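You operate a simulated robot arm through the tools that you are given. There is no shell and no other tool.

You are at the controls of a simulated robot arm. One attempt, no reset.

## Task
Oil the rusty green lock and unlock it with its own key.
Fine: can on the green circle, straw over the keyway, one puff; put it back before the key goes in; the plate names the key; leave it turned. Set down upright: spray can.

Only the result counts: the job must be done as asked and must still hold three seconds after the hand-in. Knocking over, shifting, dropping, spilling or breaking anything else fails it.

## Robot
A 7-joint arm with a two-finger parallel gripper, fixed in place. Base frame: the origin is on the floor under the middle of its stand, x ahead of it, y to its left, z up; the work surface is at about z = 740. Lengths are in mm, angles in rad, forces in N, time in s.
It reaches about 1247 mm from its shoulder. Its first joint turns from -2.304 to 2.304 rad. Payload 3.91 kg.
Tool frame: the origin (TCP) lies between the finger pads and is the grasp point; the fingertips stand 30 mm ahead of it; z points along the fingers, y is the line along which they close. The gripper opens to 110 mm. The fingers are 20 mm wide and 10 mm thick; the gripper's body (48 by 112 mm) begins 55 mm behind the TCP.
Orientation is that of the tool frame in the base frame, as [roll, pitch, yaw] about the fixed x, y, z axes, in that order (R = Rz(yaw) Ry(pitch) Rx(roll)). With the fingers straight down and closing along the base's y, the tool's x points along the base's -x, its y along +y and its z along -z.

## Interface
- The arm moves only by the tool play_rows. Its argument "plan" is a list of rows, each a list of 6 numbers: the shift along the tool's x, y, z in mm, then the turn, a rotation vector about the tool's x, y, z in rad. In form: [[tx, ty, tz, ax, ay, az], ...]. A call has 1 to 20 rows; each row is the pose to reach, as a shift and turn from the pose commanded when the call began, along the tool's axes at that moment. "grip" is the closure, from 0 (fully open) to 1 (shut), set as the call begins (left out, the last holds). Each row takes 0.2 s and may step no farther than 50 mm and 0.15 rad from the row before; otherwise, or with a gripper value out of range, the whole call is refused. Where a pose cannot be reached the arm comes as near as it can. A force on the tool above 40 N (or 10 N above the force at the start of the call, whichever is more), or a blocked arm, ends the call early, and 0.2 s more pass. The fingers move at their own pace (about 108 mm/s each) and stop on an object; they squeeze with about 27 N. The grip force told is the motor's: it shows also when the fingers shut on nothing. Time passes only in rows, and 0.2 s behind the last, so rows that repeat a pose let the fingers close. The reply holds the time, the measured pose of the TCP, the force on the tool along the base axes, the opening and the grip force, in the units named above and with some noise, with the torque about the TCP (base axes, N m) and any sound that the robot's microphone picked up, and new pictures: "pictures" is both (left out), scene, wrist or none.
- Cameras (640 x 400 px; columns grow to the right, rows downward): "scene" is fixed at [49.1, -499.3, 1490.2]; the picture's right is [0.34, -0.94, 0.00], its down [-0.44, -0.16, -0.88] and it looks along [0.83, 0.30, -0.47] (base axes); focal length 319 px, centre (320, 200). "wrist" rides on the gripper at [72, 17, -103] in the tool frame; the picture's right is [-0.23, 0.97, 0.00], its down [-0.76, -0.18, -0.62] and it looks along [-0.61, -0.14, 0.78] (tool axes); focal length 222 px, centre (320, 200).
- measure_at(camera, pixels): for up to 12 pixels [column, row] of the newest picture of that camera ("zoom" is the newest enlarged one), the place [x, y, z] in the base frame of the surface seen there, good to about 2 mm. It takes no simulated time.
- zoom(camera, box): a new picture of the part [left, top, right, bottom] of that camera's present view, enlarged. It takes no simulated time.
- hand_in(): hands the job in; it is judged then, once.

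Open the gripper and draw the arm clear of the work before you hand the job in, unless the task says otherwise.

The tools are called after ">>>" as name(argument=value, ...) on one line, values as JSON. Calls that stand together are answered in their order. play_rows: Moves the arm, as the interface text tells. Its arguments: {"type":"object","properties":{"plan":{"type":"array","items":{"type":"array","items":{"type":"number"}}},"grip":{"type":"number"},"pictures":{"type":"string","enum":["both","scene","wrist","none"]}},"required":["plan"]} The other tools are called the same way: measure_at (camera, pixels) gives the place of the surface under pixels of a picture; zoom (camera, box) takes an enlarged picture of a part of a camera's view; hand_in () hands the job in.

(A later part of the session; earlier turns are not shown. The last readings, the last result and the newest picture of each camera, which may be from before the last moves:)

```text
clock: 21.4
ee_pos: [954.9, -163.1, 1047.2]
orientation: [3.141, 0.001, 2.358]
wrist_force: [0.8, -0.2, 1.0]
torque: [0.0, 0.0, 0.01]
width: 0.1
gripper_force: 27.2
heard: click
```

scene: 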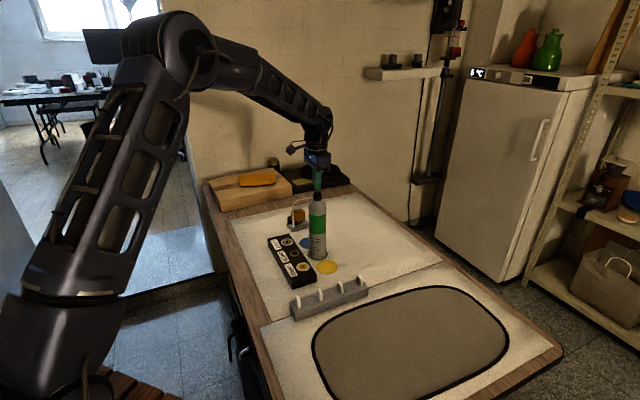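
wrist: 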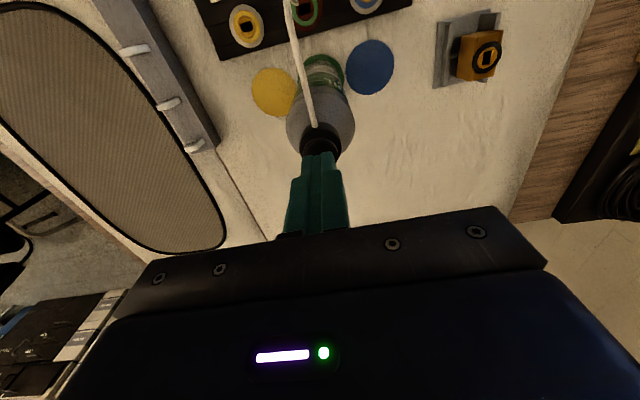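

A click was heard. I check whether the lock shows oil: the ring at (303,12) in the wrist view looks darker than before.

>>> zoom(camera="scene", box=[276, 235, 316, 260])

>>> zoom(camera="wrist", box=[270, 0, 350, 50])

>>> zoom(camera="scene", box=[280, 180, 344, 220])

```text
16.00 times, centred on (296, 248) of scene
```

zoom: 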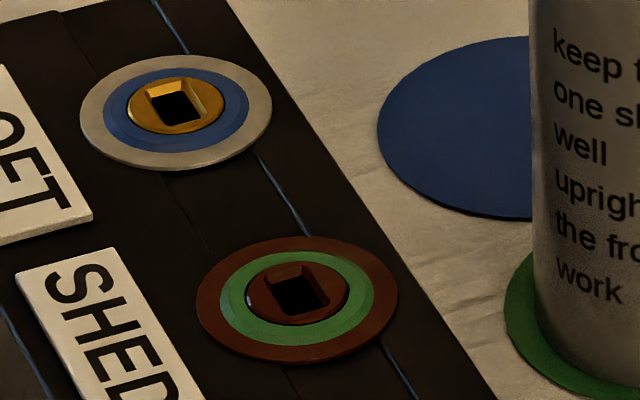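

```text
8.00 times, centred on (310, 25) of wrist
```

zoom: 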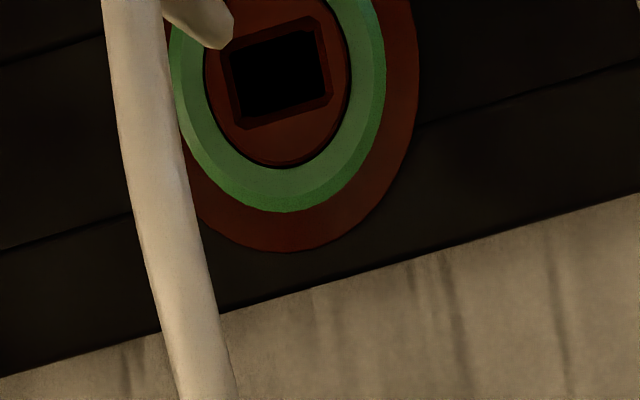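

```text
10.00 times, centred on (312, 200) of scene
```

zoom: 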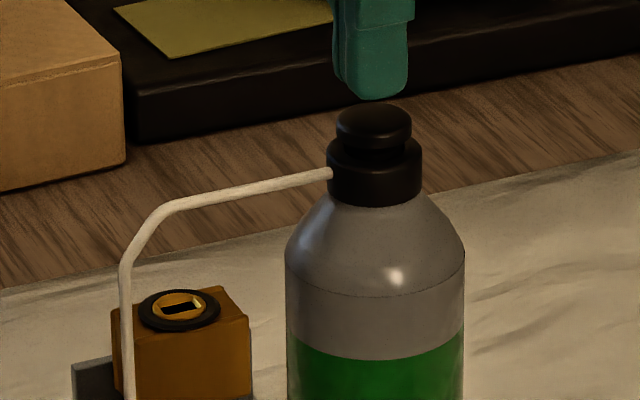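

The rust ring turned from bright orange to dark, so the oil puff landed; no further presses. Next I open the fingers, rise a little, and descend around the can to grip it again.

>>> play_rows(plan=[[0, 0, -15, 0, 0, 0], [0, 0, -22, 0, 0, 0], [0, 0, -22, 0, 0, 0], [0, 0, -22, 0, 0, 0], [0, 0, 5, 0, 0, 0], [0, 0, 30, 0, 0, 0], [0, 0, 52, 0, 0, 0], [0, 0, 68, 0, 0, 0], [0, 0, 80, 0, 0, 0], [0, 0, 87, 0, 0, 0], [0, 0, 87, 0, 0, 0]], grip=0)

```text
clock: 23.8
ee_pos: [954.3, -162.9, 960.5]
orientation: [3.141, -0.001, 2.357]
wrist_force: [-0.7, 0.4, -0.4]
torque: [-0.01, -0.03, 0.05]
width: 110.0
gripper_force: 0.0
```

scene: 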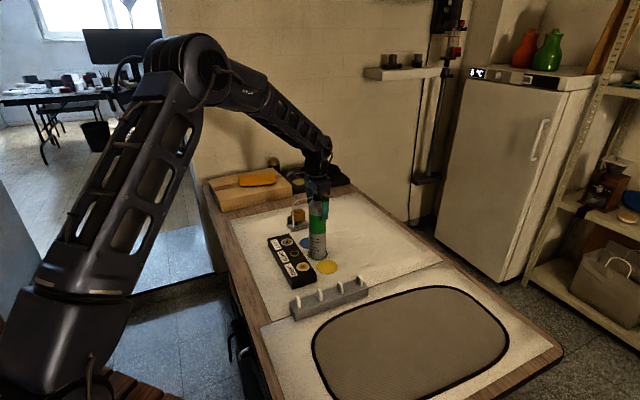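
wrist: 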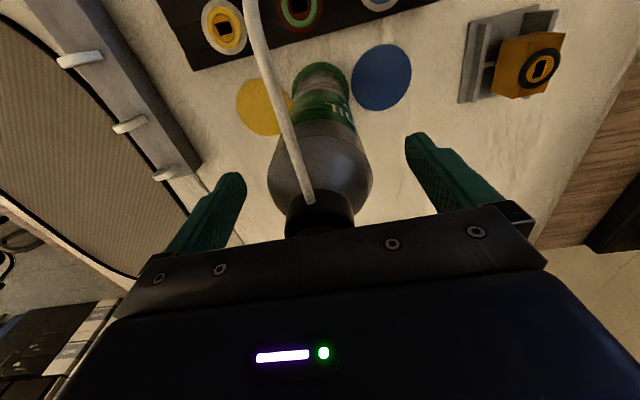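

The fingers again straddle the can, which is centred. I close and lift it 110 mm.

>>> play_rows(plan=[[0, 0, 0, 0, 0, 0], [0, 0, 0, 0, 0, 0], [0, 0, 0, 0, 0, 0], [0, 0, 0, 0, 0, 0], [0, 0, -5, 0, 0, 0], [0, 0, -15, 0, 0, 0], [0, 0, -30, 0, 0, 0], [0, 0, -50, 0, 0, 0], [0, 0, -70, 0, 0, 0], [0, 0, -90, 0, 0, 0], [0, 0, -103, 0, 0, 0], [0, 0, -110, 0, 0, 0], [0, 0, -110, 0, 0, 0]], grip=1)

```text
clock: 26.6
ee_pos: [954.3, -162.5, 1069.9]
orientation: [3.139, 0.001, 2.358]
wrist_force: [0.6, 1.0, -4.1]
torque: [-0.02, 0.02, 0.01]
width: 61.3
gripper_force: 27.0
```

scene: 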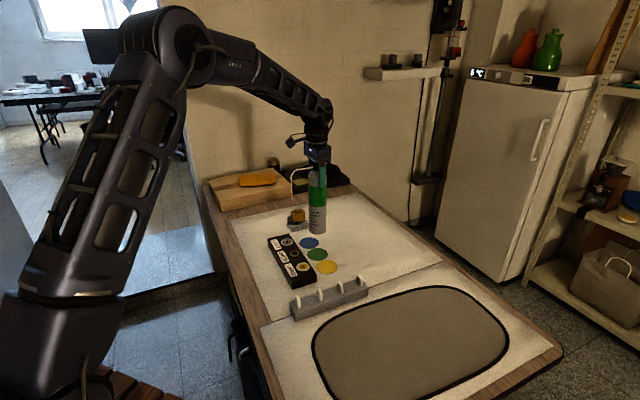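
wrist: 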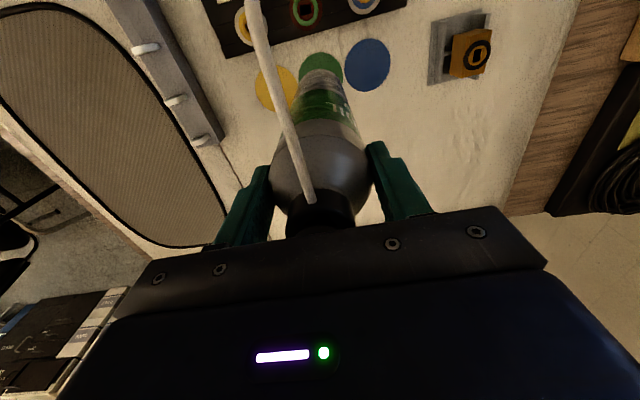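

The can is lifted and held. I carry it back by the reverse horizontal move to above its original place on the mat.

>>> play_rows(plan=[[-0.2, -8, 0, 0, 0, 0], [-0.6, -25, 0, 0, 0, 0], [-1, -48, 0, 0, 0, 0], [-1.5, -73, 0, 0, 0, 0], [-2, -98, 0, 0, 0, 0], [-2.6, -123, 0, 0, 0, 0], [-3.1, -148, 0, 0, 0, 0], [-3.6, -173, 0, 0, 0, 0], [-4.2, -198, 0, 0, 0, 0], [-4.7, -223, 0, 0, 0, 0], [-5.2, -248, 0, 0, 0, 0], [-5.8, -273, 0, 0, 0, 0], [-6.3, -298, 0, 0, 0, 0], [-6.8, -323, 0, 0, 0, 0], [-7.3, -345, 0, 0, 0, 0], [-7.6, -362, 0, 0, 0, 0], [-7.8, -373, 0, 0, 0, 0], [-8, -379.7, 0, 0, 0, 0], [-8, -379.7, 0, 0, 0, 0], [-8, -379.7, 0, 0, 0, 0]])

```text
clock: 30.8
ee_pos: [692.1, -438.4, 1070.1]
orientation: [3.141, 0.001, 2.357]
wrist_force: [-0.8, 0.0, -4.3]
torque: [-0.04, 0.0, 0.02]
width: 61.2
gripper_force: 26.9
```

scene: 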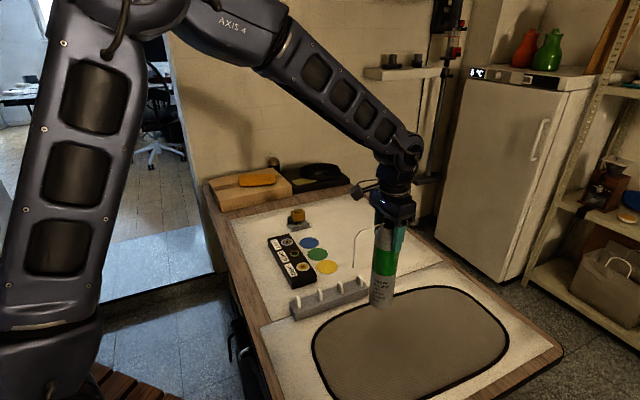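
wrist: 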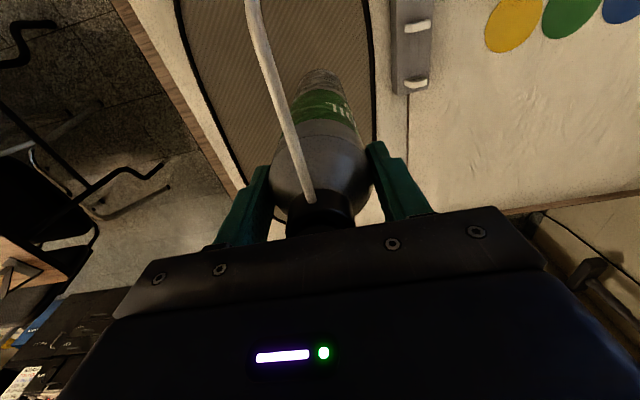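

The can is back over its original spot on the mat. I lower it 108.5 mm, slowing near the surface.

>>> play_rows(plan=[[0, 0, 10, 0, 0, 0], [0, 0, 28, 0, 0, 0], [0, 0, 48, 0, 0, 0], [0, 0, 68, 0, 0, 0], [0, 0, 85, 0, 0, 0], [0, 0, 96, 0, 0, 0], [0, 0, 103, 0, 0, 0], [0, 0, 107, 0, 0, 0], [0, 0, 108.5, 0, 0, 0], [0, 0, 109, 0, 0, 0], [0, 0, 109, 0, 0, 0]])

```text
clock: 33.2
ee_pos: [691.8, -436.5, 960.8]
orientation: [3.14, 0.002, 2.358]
wrist_force: [0.3, -0.3, -3.4]
torque: [0.03, 0.01, 0.01]
width: 61.3
gripper_force: 27.1
```

scene: 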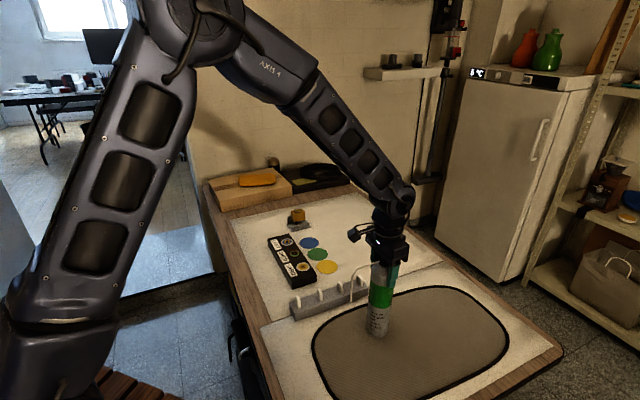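
wrist: 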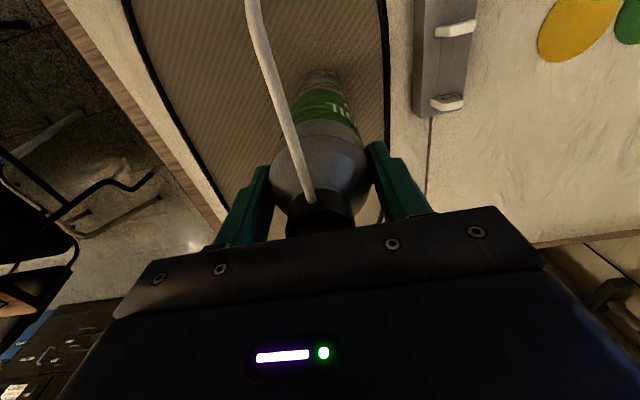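

The weight is still carried (−3.4 N), so it is just above the mat. I go down in small steps until it is unloaded.

>>> play_rows(plan=[[0, 0, 0.7, 0, 0, 0], [0, 0, 0.7, 0, 0, 0]], pictures="none")

>>> play_rows(plan=[[0, 0, 0.5, 0, 0, 0], [0, 0, 0.5, 0, 0, 0]], pictures="none")

```text
clock: 33.8
ee_pos: [690.8, -437.3, 961.2]
orientation: [3.141, 0.0, 2.358]
wrist_force: [0.6, 0.7, -2.4]
torque: [-0.04, 0.06, 0.01]
width: 61.3
gripper_force: 26.6
```

```text
clock: 34.4
ee_pos: [691.7, -437.7, 959.4]
orientation: [3.14, 0.0, 2.356]
wrist_force: [-2.3, 1.3, 9.9]
torque: [0.18, 0.47, -0.05]
width: 61.1
gripper_force: 26.9
```

The can is now firmly on the mat (+9.9 N). I back off 0.4 mm and open the fingers.

>>> play_rows(plan=[[0, 0, -0.4, 0, 0, 0], [0, 0, -0.4, 0, 0, 0]], pictures="none")

>>> play_rows(plan=[[0, 0, 0, 0, 0, 0], [0, 0, 0, 0, 0, 0], [0, 0, 0, 0, 0, 0]], grip=0.05)

```text
clock: 35.0
ee_pos: [692.5, -437.4, 959.7]
orientation: [3.141, 0.003, 2.359]
wrist_force: [1.1, -1.3, 7.1]
torque: [-0.29, -0.19, -0.01]
width: 61.3
gripper_force: 26.8
```

```text
clock: 35.8
ee_pos: [691.4, -437.6, 958.8]
orientation: [3.141, 0.0, 2.356]
wrist_force: [-0.1, 0.4, 0.5]
torque: [0.02, 0.02, 0.02]
width: 104.7
gripper_force: 0.1
```

scene: 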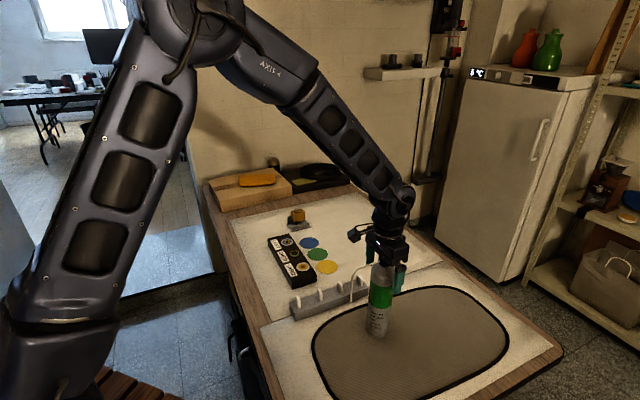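
wrist: 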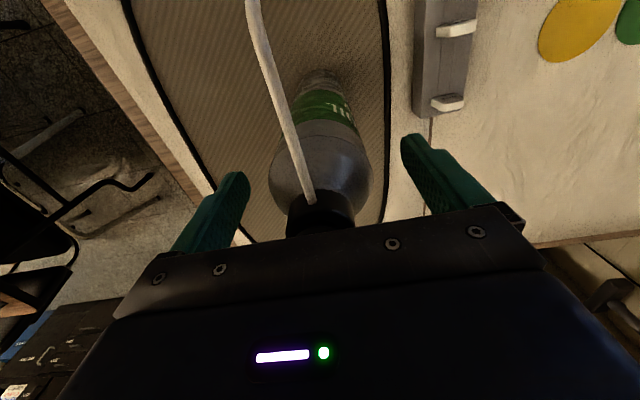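

The can is released and upright on the mat. I rise straight up 150 mm clear of the cap.

>>> play_rows(plan=[[0, 0, -10, 0, 0, 0], [0, 0, -30, 0, 0, 0], [0, 0, -60, 0, 0, 0], [0, 0, -100, 0, 0, 0], [0, 0, -130, 0, 0, 0], [0, 0, -150, 0, 0, 0], [0, 0, -150, 0, 0, 0]])

```text
clock: 37.4
ee_pos: [691.9, -438.2, 1110.0]
orientation: [-3.141, 0.0, 2.359]
wrist_force: [0.3, 0.3, 0.1]
torque: [-0.02, 0.01, 0.02]
width: 104.6
gripper_force: 0.1
```

scene: 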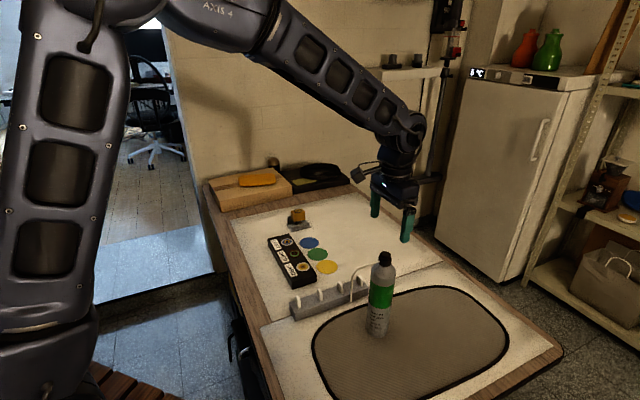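
wrist: 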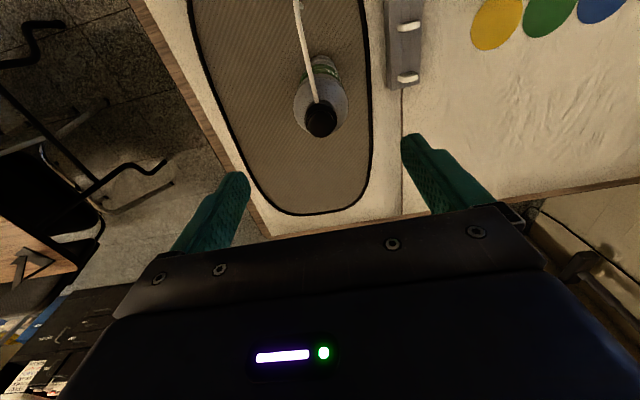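

The can is upright at its original place (380,295). Now I measure the SHED key bow precisely in a zoomed scene view.

>>> zoom(camera="scene", box=[328, 276, 352, 300])

>>> measure_at(camera="zoom", pixels=[[300, 104], [318, 100], [345, 150], [362, 175], [350, 280], [365, 270], [280, 200], [320, 250], [290, 130], [330, 200], [355, 230], [300, 180]])

>>> zoom(camera="scene", box=[280, 266, 376, 326])

```text
16.00 times, centred on (340, 288) of scene
```

zoom: 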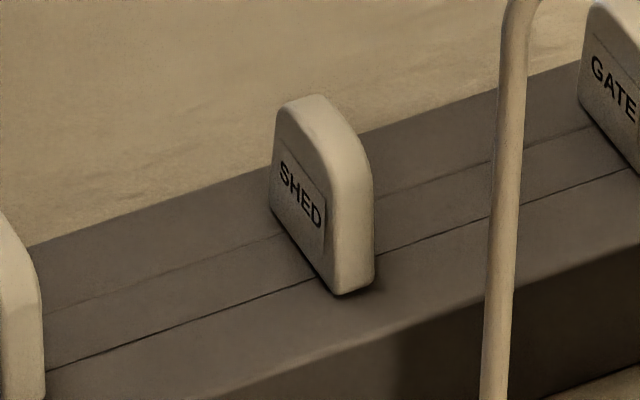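

```text
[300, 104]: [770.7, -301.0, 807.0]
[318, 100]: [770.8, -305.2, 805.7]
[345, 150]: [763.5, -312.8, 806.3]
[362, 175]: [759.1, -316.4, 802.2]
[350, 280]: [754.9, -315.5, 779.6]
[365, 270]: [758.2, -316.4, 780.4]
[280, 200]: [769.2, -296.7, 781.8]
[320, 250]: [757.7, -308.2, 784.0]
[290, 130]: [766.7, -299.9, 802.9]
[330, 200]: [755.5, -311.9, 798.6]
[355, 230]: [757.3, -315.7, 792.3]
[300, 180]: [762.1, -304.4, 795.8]
```

```text
6.67 times, centred on (328, 296) of scene
```

zoom: 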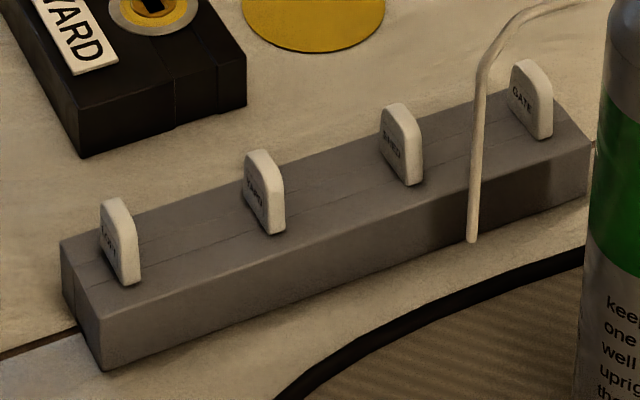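

The SHED bow is about 23 mm wide along (0.707, 0.707), about 7.5 mm thick, centred near (764.7, −307.2), z 779–807. I turn −90° about the tool z at height, moving over the key with the fingers at about 40 mm opening, then lower to z≈900.

>>> play_rows(plan=[[3.4, 12, 0, 0, 0, -0.131], [6.8, 24, 0, 0, 0, -0.262], [10.2, 36, 0, 0, 0, -0.393], [13.5, 48, 0, 0, 0, -0.523], [16.9, 60, 0, 0, 0, -0.654], [20.3, 72, 0, 0, 0, -0.785], [23.7, 84, 0, 0, 0, -0.916], [27, 96, 0, 0, 0, -1.047], [30.4, 108, 0, 0, 0, -1.178], [33.8, 120, 0, 0, 0, -1.309], [37.2, 132, 0, 0, 0, -1.44], [40.6, 144, 0, 0, 0, -1.57], [40.6, 144, 30, 0, 0, -1.57], [40.6, 144, 70, 0, 0, -1.57], [40.6, 144, 110, 0, 0, -1.57], [40.6, 144, 150, 0, 0, -1.57], [40.6, 144, 180, 0, 0, -1.57], [40.6, 144, 200, 0, 0, -1.57], [40.6, 144, 200, 0, 0, -1.57]], grip=0.64)

```text
clock: 41.4
ee_pos: [764.6, -306.4, 909.1]
orientation: [3.141, -0.001, -2.358]
wrist_force: [0.1, 0.2, -0.3]
torque: [0.0, 0.04, -0.02]
width: 39.8
gripper_force: 0.0
```

scene: 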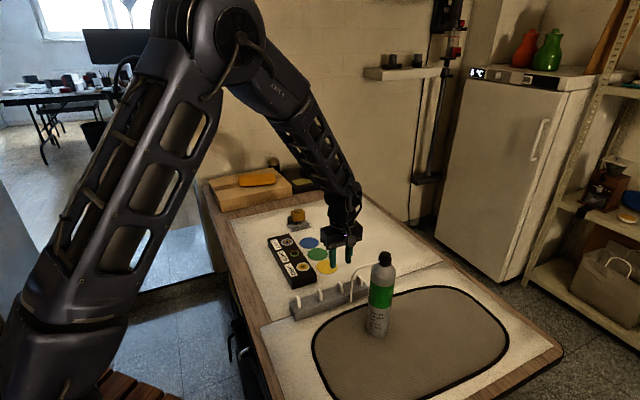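
wrist: 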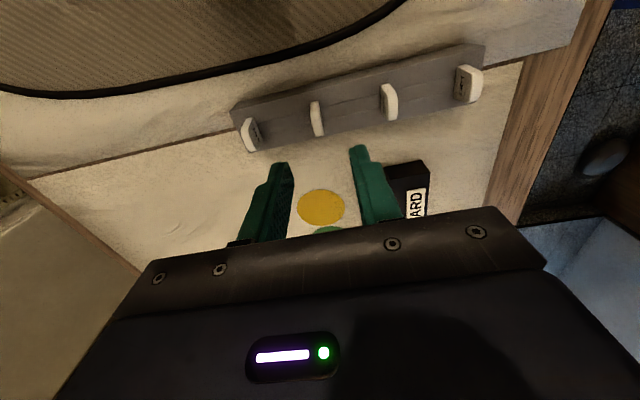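

In the wrist view the SHED key is at (318,118), between the fingers at columns 280 and 360. I zoom and measure it from this angle to verify centring.

>>> zoom(camera="wrist", box=[286, 95, 350, 145])

>>> measure_at(camera="zoom", pixels=[[280, 110], [320, 110], [345, 110], [290, 200], [320, 200], [340, 200], [300, 300], [330, 300], [300, 330], [200, 200], [450, 150], [300, 250]])

```text
8.00 times, centred on (318, 120) of wrist
```

zoom: 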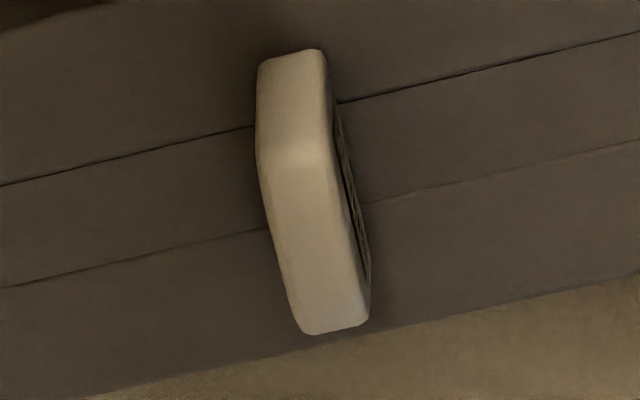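

```text
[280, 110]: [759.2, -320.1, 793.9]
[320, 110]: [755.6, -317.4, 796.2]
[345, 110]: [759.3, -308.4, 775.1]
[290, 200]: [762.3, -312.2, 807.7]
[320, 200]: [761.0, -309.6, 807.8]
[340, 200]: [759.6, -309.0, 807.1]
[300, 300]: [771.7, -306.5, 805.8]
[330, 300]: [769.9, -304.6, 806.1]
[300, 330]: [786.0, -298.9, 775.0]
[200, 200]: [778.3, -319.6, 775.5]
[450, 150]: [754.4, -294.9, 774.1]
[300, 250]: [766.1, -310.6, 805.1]
```

The key centre measures u≈323, v≈758.5 (45° axes), within about 1 mm of the TCP, and the rack top is z≈775. I descend 96 mm so the fingertips stop at about z 783, beside the bow.

>>> play_rows(plan=[[0.5, -0.5, 25, 0, 0, 0], [0.5, -0.5, 50, 0, 0, 0], [0.5, -0.5, 70, 0, 0, 0], [0.5, -0.5, 84, 0, 0, 0], [0.5, -0.5, 92, 0, 0, 0], [0.5, -0.5, 96, 0, 0, 0], [0.5, -0.5, 96, 0, 0, 0]])

```text
clock: 43.0
ee_pos: [764.6, -307.4, 814.4]
orientation: [3.141, 0.0, -2.355]
wrist_force: [0.5, -0.2, 0.4]
torque: [-0.01, 0.01, -0.05]
width: 39.4
gripper_force: 0.1
```

scene: 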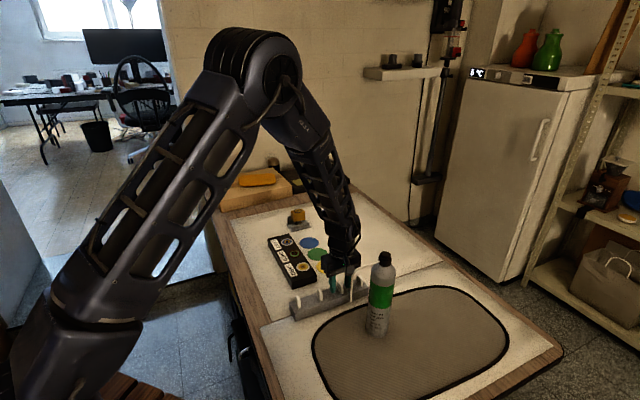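
wrist: 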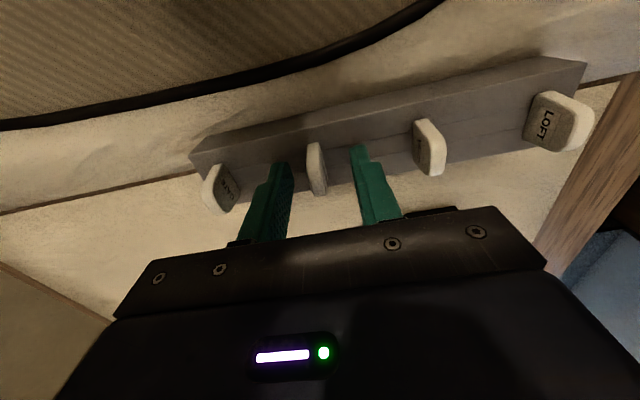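

The key at (317,165) sits between the fingertips at (283,165) and (358,150). I zoom to check the fit before closing.

>>> zoom(camera="wrist", box=[256, 125, 384, 205])

>>> zoom(camera="scene", box=[308, 255, 372, 305])

```text
5.00 times, centred on (320, 165) of wrist
```

zoom: 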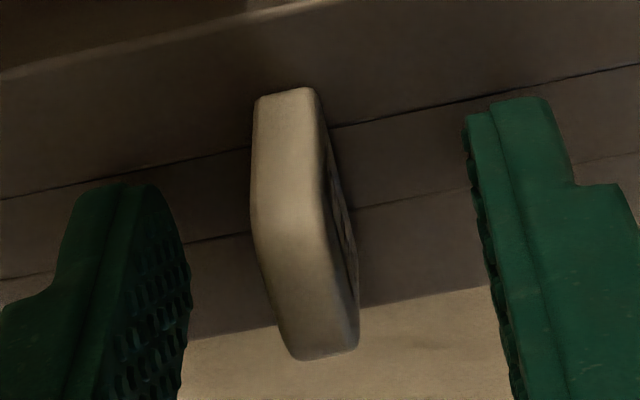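

```text
8.00 times, centred on (340, 280) of scene
```

zoom: 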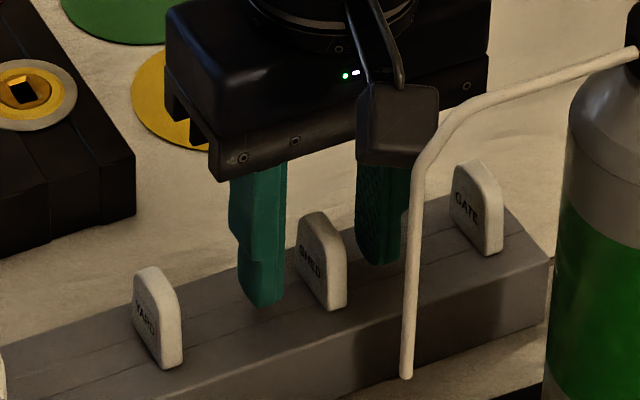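

The fingertips straddle the SHED bow just above the rack top, well clear of the neighbours. I close the gripper on it.

>>> play_rows(plan=[[0, 0, 0, 0, 0, 0], [0, 0, 0, 0, 0, 0], [0, 0, 0, 0, 0, 0], [0, 0, 0, 0, 0, 0]], grip=1)

```text
clock: 44.0
ee_pos: [763.9, -307.5, 814.4]
orientation: [-3.141, 0.001, -2.356]
wrist_force: [4.2, -3.7, 0.2]
torque: [-0.14, -0.18, -0.02]
width: 7.6
gripper_force: 27.1
```

scene: 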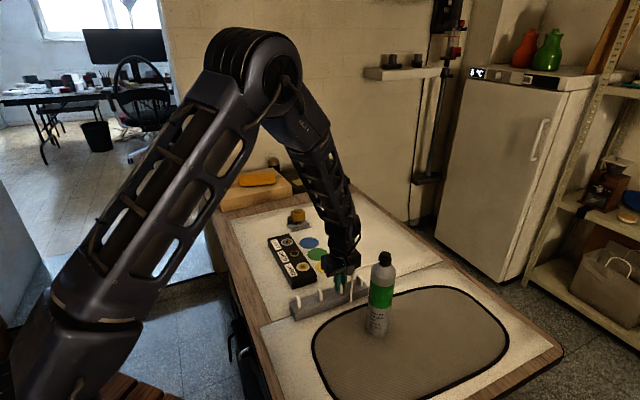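
wrist: 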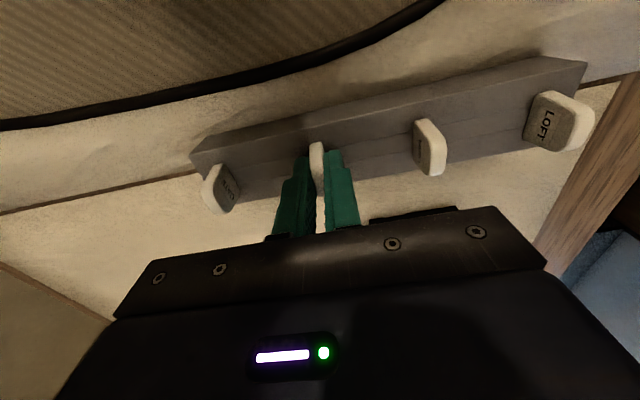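

The bow is gripped (7.6 mm) with about 5.6 N side load along +v, so the key centre is slightly further along +v. I shift 0.5 mm that way and begin lifting gently.

>>> play_rows(plan=[[0, -0.5, 0, 0, 0, 0], [0, -0.5, -1, 0, 0, 0], [0, -0.5, -3, 0, 0, 0], [0, -0.5, -6, 0, 0, 0], [0, -0.5, -6, 0, 0, 0]], pictures="scene")

```text
clock: 45.2
ee_pos: [764.2, -308.6, 820.7]
orientation: [-3.141, 0.001, -2.355]
wrist_force: [1.1, 0.4, -0.5]
torque: [0.02, -0.02, 0.04]
width: 7.9
gripper_force: 27.0
```

scene: 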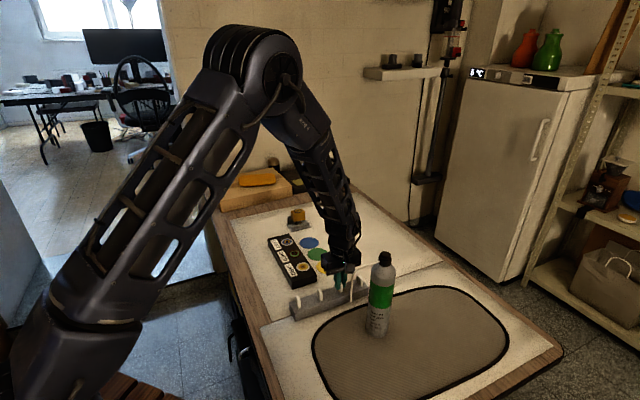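

The lift went freely with no side load. I check that the key is coming up with the fingers.

>>> zoom(camera="scene", box=[308, 255, 372, 305])

```text
8.00 times, centred on (340, 280) of scene
```

zoom: 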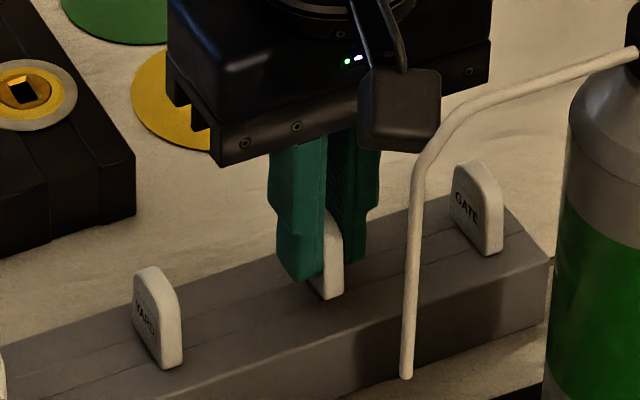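

The bow has come up with the fingers. I continue lifting to 80 mm to bring the blade fully out.

>>> play_rows(plan=[[0, 0, -5, 0, 0, 0], [0, 0, -12, 0, 0, 0], [0, 0, -20, 0, 0, 0], [0, 0, -30, 0, 0, 0], [0, 0, -45, 0, 0, 0], [0, 0, -60, 0, 0, 0], [0, 0, -75, 0, 0, 0], [0, 0, -80, 0, 0, 0], [0, 0, -80, 0, 0, 0]])

>>> zoom(camera="scene", box=[308, 230, 372, 300])

>>> zoom(camera="wrist", box=[256, 105, 384, 205])

```text
clock: 47.2
ee_pos: [764.5, -307.7, 900.2]
orientation: [-3.141, 0.0, -2.356]
wrist_force: [0.2, -0.1, 0.3]
torque: [0.01, 0.02, -0.01]
width: 7.6
gripper_force: 27.4
```

scene: 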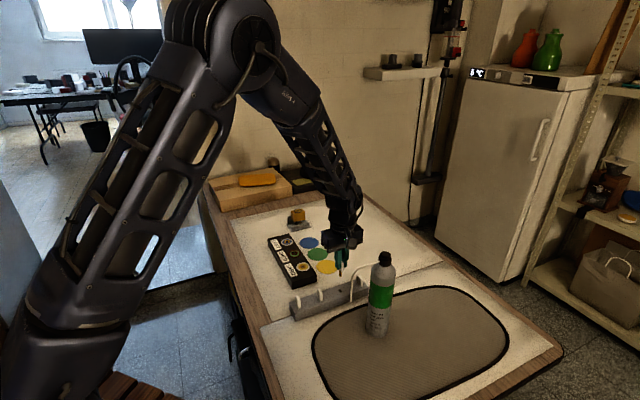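
wrist: 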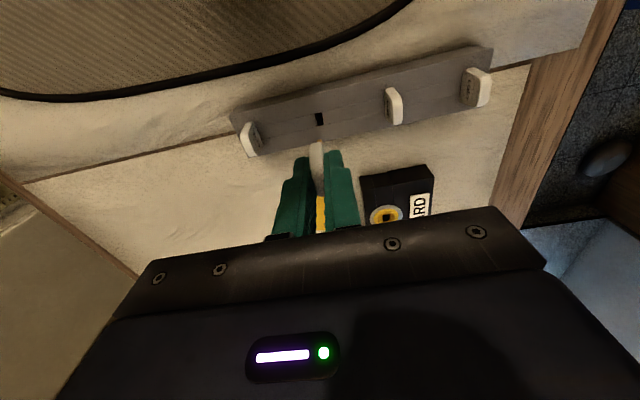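

```text
5.71 times, centred on (340, 265) of scene
```

zoom: 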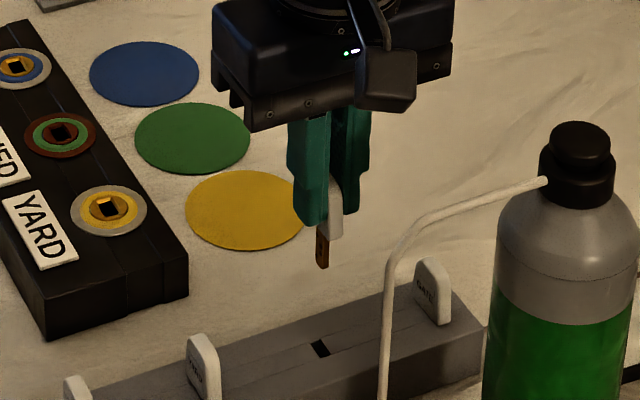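

```text
4.00 times, centred on (320, 155) of wrist
```

zoom: 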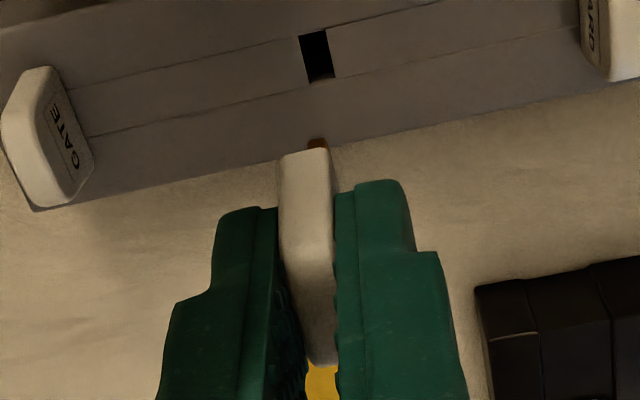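

The key is fully out: a short brass blade hangs below the bow. I measure the empty slot in the rack, the blade and the green keyway to compute the exact shift.

>>> measure_at(camera="zoom", pixels=[[302, 40], [310, 82], [325, 30], [332, 72], [316, 56], [316, 142], [305, 250]])

>>> zoom(camera="scene", box=[328, 255, 352, 285])

>>> measure_at(camera="scene", pixels=[[340, 276], [340.5, 274], [340.5, 272], [341, 270], [342, 268], [343, 266], [343, 262]])

>>> zoom(camera="scene", box=[284, 246, 308, 261])

>>> measure_at(camera="zoom", pixels=[[272, 183], [310, 172], [325, 205], [288, 220], [250, 195], [348, 195], [298, 162], [297, 228], [197, 205], [398, 205], [300, 140], [296, 268]])

```text
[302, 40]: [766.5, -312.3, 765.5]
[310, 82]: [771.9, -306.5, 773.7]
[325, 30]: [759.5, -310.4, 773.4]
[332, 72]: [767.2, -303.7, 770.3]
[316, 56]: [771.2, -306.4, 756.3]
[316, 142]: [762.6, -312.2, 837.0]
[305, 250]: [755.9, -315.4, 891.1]
```

```text
13.33 times, centred on (340, 270) of scene
```

zoom: 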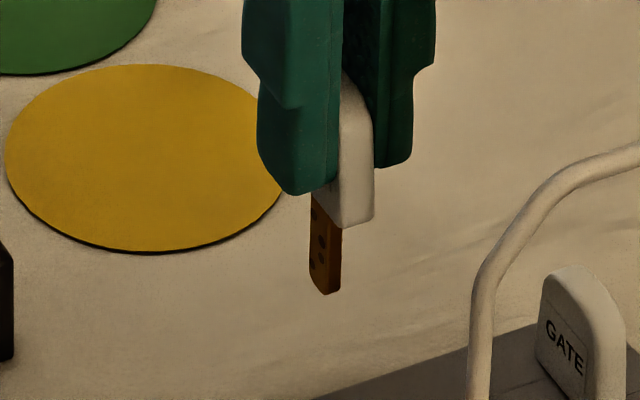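

```text
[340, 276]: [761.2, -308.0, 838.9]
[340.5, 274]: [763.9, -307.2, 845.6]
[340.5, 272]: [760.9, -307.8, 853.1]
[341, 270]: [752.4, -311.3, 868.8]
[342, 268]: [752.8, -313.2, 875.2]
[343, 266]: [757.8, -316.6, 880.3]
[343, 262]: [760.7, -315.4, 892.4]
```

```text
16.00 times, centred on (296, 254) of scene
```

zoom: 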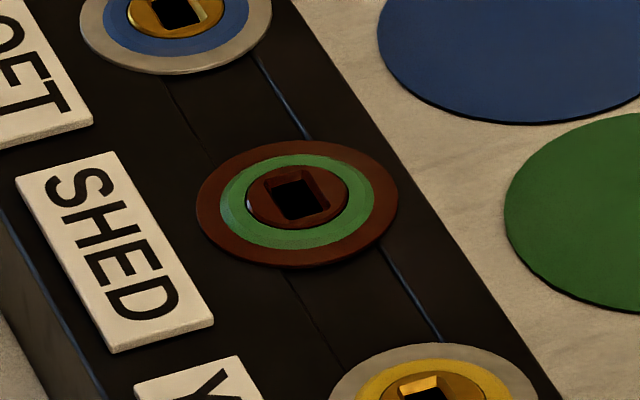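

```text
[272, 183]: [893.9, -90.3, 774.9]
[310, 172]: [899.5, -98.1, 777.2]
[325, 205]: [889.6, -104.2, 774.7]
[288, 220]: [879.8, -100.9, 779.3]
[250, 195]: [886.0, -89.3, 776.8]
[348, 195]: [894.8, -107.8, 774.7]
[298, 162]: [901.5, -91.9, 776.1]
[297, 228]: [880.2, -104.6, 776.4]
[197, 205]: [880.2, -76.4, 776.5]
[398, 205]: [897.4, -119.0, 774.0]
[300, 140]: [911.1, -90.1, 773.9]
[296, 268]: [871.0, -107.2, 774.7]
```

The blade tip is at about z 837 and hangs centred under the TCP (u≈323, v≈758.4); the keyway centre is at (890.3, −98.4), i.e. u≈560, v≈699. I move horizontally over the keyway at this height.

>>> play_rows(plan=[[-8, 2, 0, 0, 0, 0], [-25, 6.2, 0, 0, 0, 0], [-50, 12.5, 0, 0, 0, 0], [-80, 20, 0, 0, 0, 0], [-110, 27.5, 0, 0, 0, 0], [-140, 35, 0, 0, 0, 0], [-170, 42.5, 0, 0, 0, 0], [-200, 50, 0, 0, 0, 0], [-222, 55.4, 0, 0, 0, 0], [-233, 58, 0, 0, 0, 0], [-237.2, 59.2, 0, 0, 0, 0], [-237.2, 59.2, 0, 0, 0, 0], [-237.2, 59.2, 0, 0, 0, 0]])

```text
clock: 50.0
ee_pos: [890.8, -99.1, 900.9]
orientation: [-3.142, -0.001, -2.354]
wrist_force: [0.3, -1.0, 0.3]
torque: [0.03, -0.01, 0.01]
width: 7.8
gripper_force: 27.2
```

scene: 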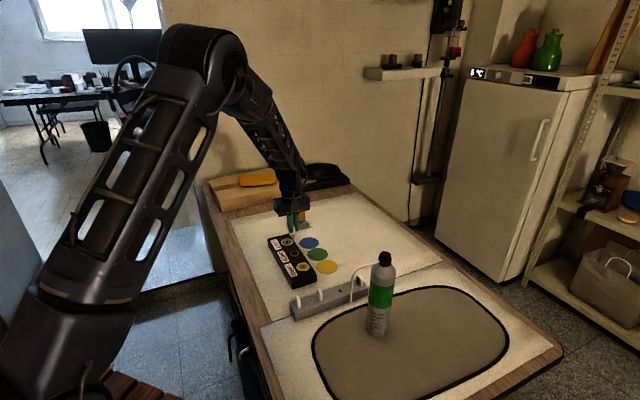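
wrist: 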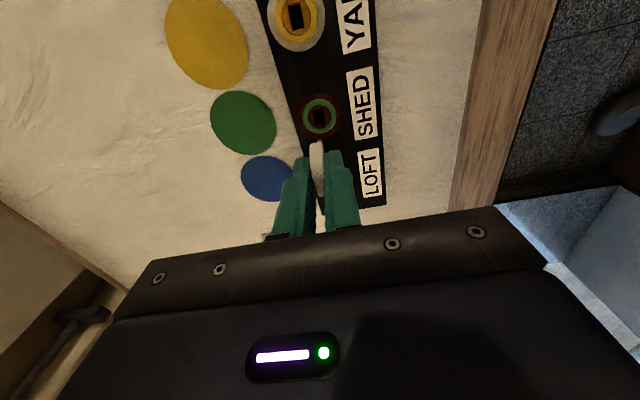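

The keyway now appears at about (320,117) in the wrist view; the rack slot, at the same height, appeared at (319,119) when the key was just drawn from it. I zoom with the same box for an exact comparison.

>>> zoom(camera="wrist", box=[256, 105, 384, 205])

>>> zoom(camera="wrist", box=[304, 105, 336, 125])

>>> zoom(camera="scene", box=[276, 220, 316, 260])

```text
4.00 times, centred on (320, 155) of wrist
```

zoom: 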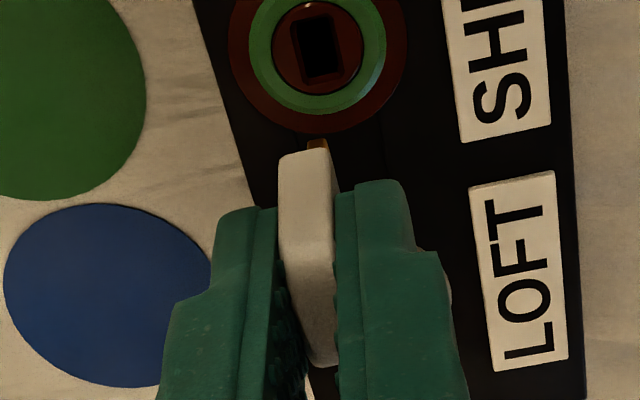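

```text
16.00 times, centred on (320, 115) of wrist
```

zoom: 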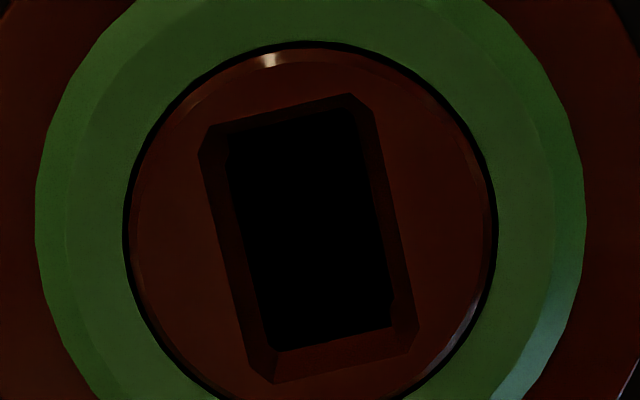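

```text
10.00 times, centred on (296, 240) of scene
```

zoom: 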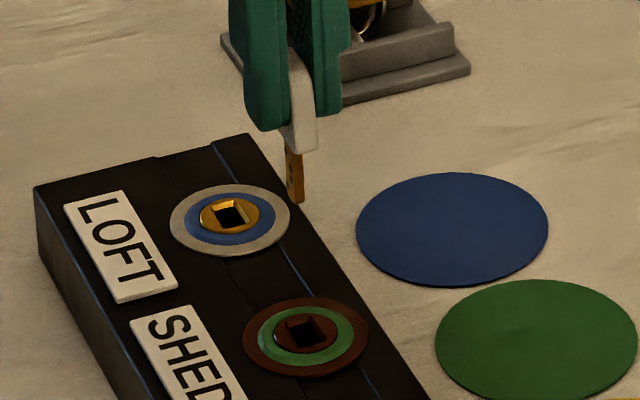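

By the wrist view the keyway centre is at about (319.3,117.4), versus (319.4,119.0) for the slot, suggesting I may be 1–2 mm too far along +u. I measure the keyway rim from the wrist camera to check.

>>> zoom(camera="wrist", box=[304, 105, 336, 125])

>>> measure_at(camera="zoom", pixels=[[190, 150], [280, 95], [370, 95], [425, 340], [340, 385], [245, 380], [130, 230], [490, 230], [300, 55], [60, 215], [560, 240], [210, 260]])

>>> zoom(camera="scene", box=[292, 225, 316, 250])

>>> measure_at(camera="scene", pixels=[[293, 238], [293, 236], [292.7, 234], [294, 238], [293.5, 239], [294, 230], [295, 233], [296, 231]])

```text
16.00 times, centred on (320, 115) of wrist
```

zoom: 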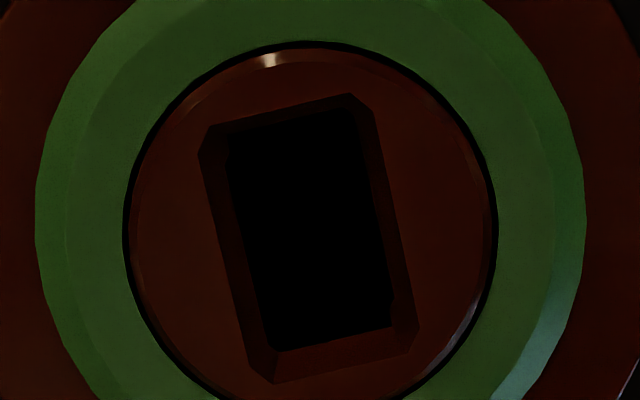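

```text
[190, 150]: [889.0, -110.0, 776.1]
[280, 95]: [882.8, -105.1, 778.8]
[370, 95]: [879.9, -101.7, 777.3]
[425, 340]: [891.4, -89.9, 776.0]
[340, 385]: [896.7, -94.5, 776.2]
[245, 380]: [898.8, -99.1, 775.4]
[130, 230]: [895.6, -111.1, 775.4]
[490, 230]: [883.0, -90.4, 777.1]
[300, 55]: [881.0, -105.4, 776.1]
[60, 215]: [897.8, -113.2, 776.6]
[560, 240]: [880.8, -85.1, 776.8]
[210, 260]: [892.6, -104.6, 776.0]
```

```text
16.00 times, centred on (304, 238) of scene
```

zoom: 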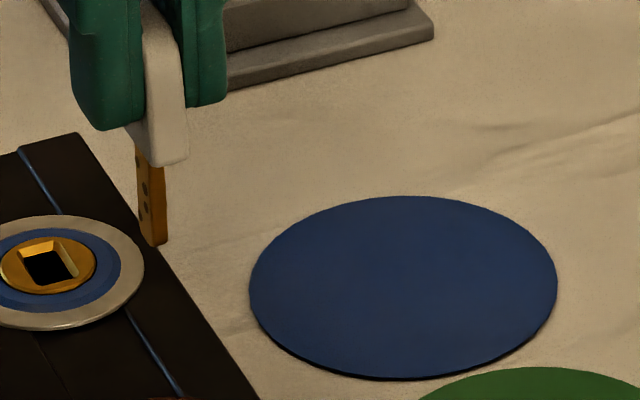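

```text
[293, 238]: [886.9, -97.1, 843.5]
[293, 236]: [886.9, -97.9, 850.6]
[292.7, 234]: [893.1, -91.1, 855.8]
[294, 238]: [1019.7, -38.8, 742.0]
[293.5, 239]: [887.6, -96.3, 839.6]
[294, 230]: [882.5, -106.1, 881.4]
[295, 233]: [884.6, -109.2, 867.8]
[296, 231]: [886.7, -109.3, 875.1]
```

Wrist and scene measurements together put the keyway about 1.3 mm nearer in u; v agrees. The blade (about 9 × 3.5 mm) is smaller than the keyway (about 14 × 8 mm). I shift 1.3 mm and lower 52 mm to just above the lock.

>>> play_rows(plan=[[1.3, 0, 10, 0, 0, 0], [1.3, 0, 22, 0, 0, 0], [1.3, 0, 34, 0, 0, 0], [1.3, 0, 44, 0, 0, 0], [1.3, 0, 50, 0, 0, 0], [1.3, 0, 52, 0, 0, 0], [1.3, 0, 52, 0, 0, 0]])

>>> zoom(camera="wrist", box=[288, 120, 352, 170])

>>> zoom(camera="scene", box=[280, 238, 312, 262])

```text
clock: 51.6
ee_pos: [889.7, -99.6, 849.2]
orientation: [3.141, -0.001, -2.356]
wrist_force: [1.0, 0.0, 0.1]
torque: [0.02, 0.01, 0.01]
width: 7.5
gripper_force: 26.9
```

scene: 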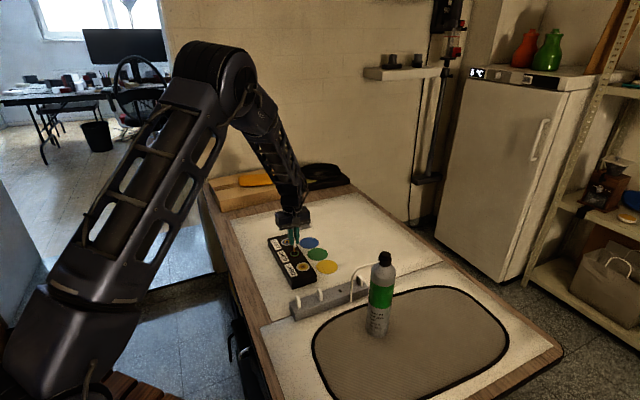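
wrist: 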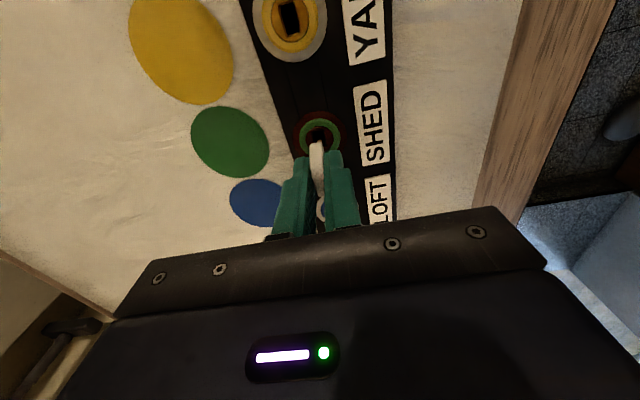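

```text
8.00 times, centred on (320, 145) of wrist
```

zoom: 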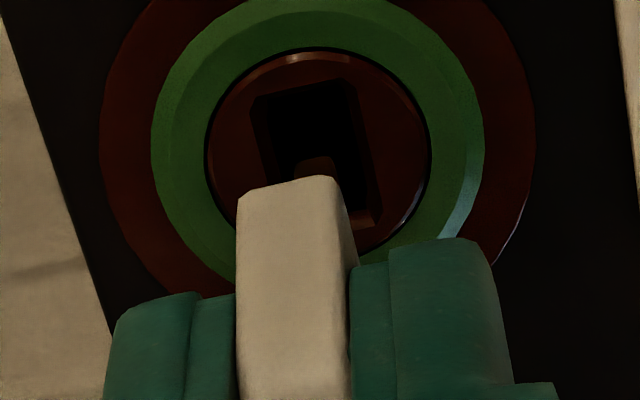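

```text
16.00 times, centred on (296, 250) of scene
```

zoom: 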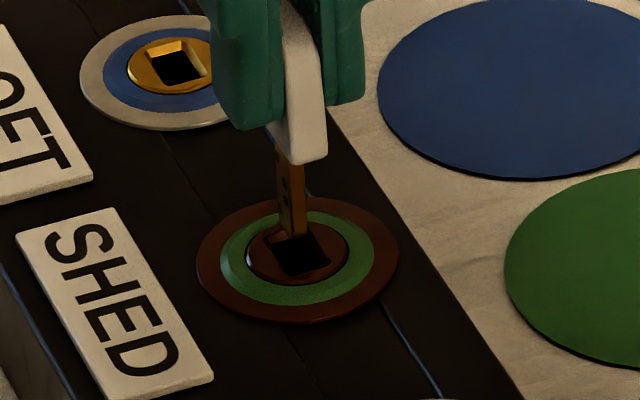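

The blade tip at zoom (292,238) hangs just above the keyway at (298,253). I measure the blade tip and the columns to verify alignment in both directions.

>>> measure_at(camera="zoom", pixels=[[285, 230], [290, 234], [283, 210], [280, 190], [298, 230], [300, 210], [302, 190], [285, 170], [305, 155], [320, 150], [295, 155], [298, 253]])

>>> zoom(camera="scene", box=[290, 242, 302, 258])

```text
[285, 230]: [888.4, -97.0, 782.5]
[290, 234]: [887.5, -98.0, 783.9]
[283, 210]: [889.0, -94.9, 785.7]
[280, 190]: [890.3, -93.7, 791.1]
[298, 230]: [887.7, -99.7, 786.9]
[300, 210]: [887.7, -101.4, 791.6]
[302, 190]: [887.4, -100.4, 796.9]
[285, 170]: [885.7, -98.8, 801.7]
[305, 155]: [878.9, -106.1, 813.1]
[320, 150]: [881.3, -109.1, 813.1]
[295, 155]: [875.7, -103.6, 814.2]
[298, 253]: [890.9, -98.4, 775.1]
```

```text
16.00 times, centred on (296, 250) of scene
```

zoom: 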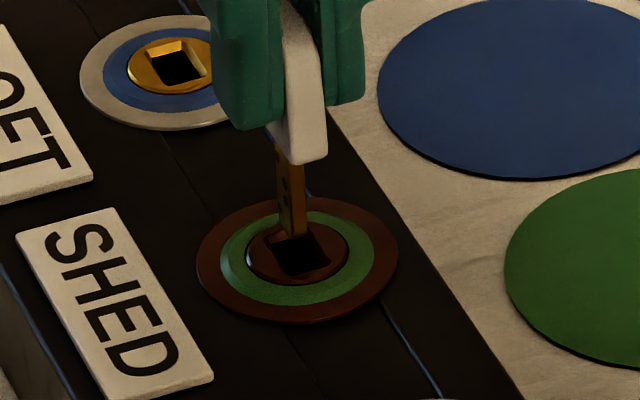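

The blade (u≈556–564, v≈696–701) sits inside the keyway outline (centre about 559.5, 699.5), with the tip at z≈782.5. I lower 13 mm slowly so the tip enters the keyway, and check forces.

>>> play_rows(plan=[[0, 0, 3, 0, 0, 0], [0, 0, 6, 0, 0, 0], [0, 0, 8, 0, 0, 0], [0, 0, 10, 0, 0, 0], [0, 0, 12, 0, 0, 0], [0, 0, 13, 0, 0, 0], [0, 0, 13, 0, 0, 0]])

>>> zoom(camera="scene", box=[280, 238, 312, 262])

```text
clock: 53.2
ee_pos: [889.1, -100.9, 835.0]
orientation: [-3.141, -0.001, -2.356]
wrist_force: [-1.0, 0.6, -0.9]
torque: [0.03, 0.02, -0.01]
width: 7.5
gripper_force: 26.7
```

scene: 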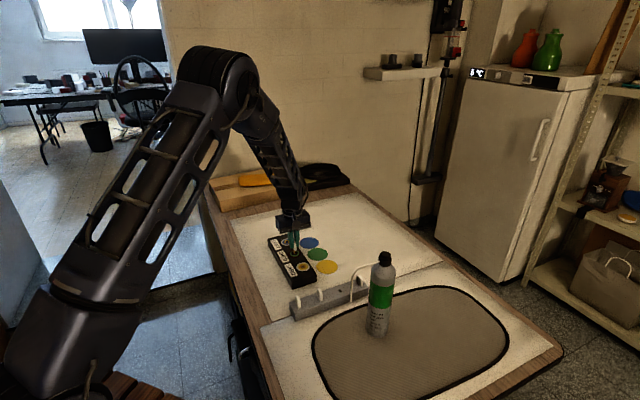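
wrist: 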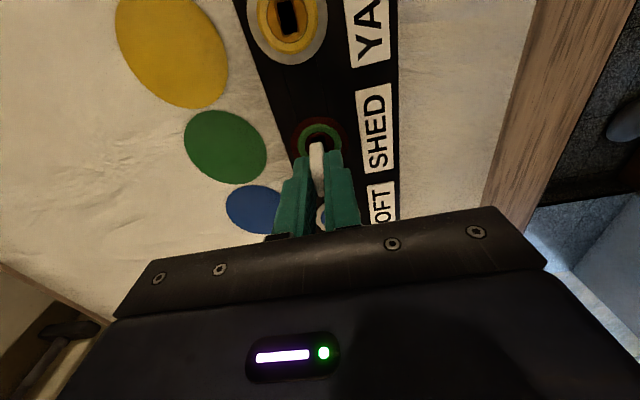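

```text
16.00 times, centred on (296, 250) of scene
```

zoom: 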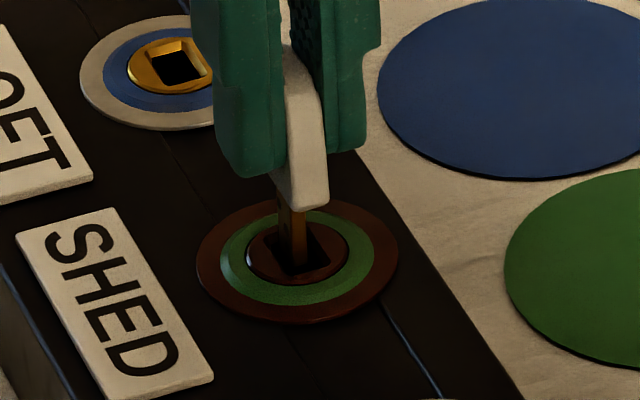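

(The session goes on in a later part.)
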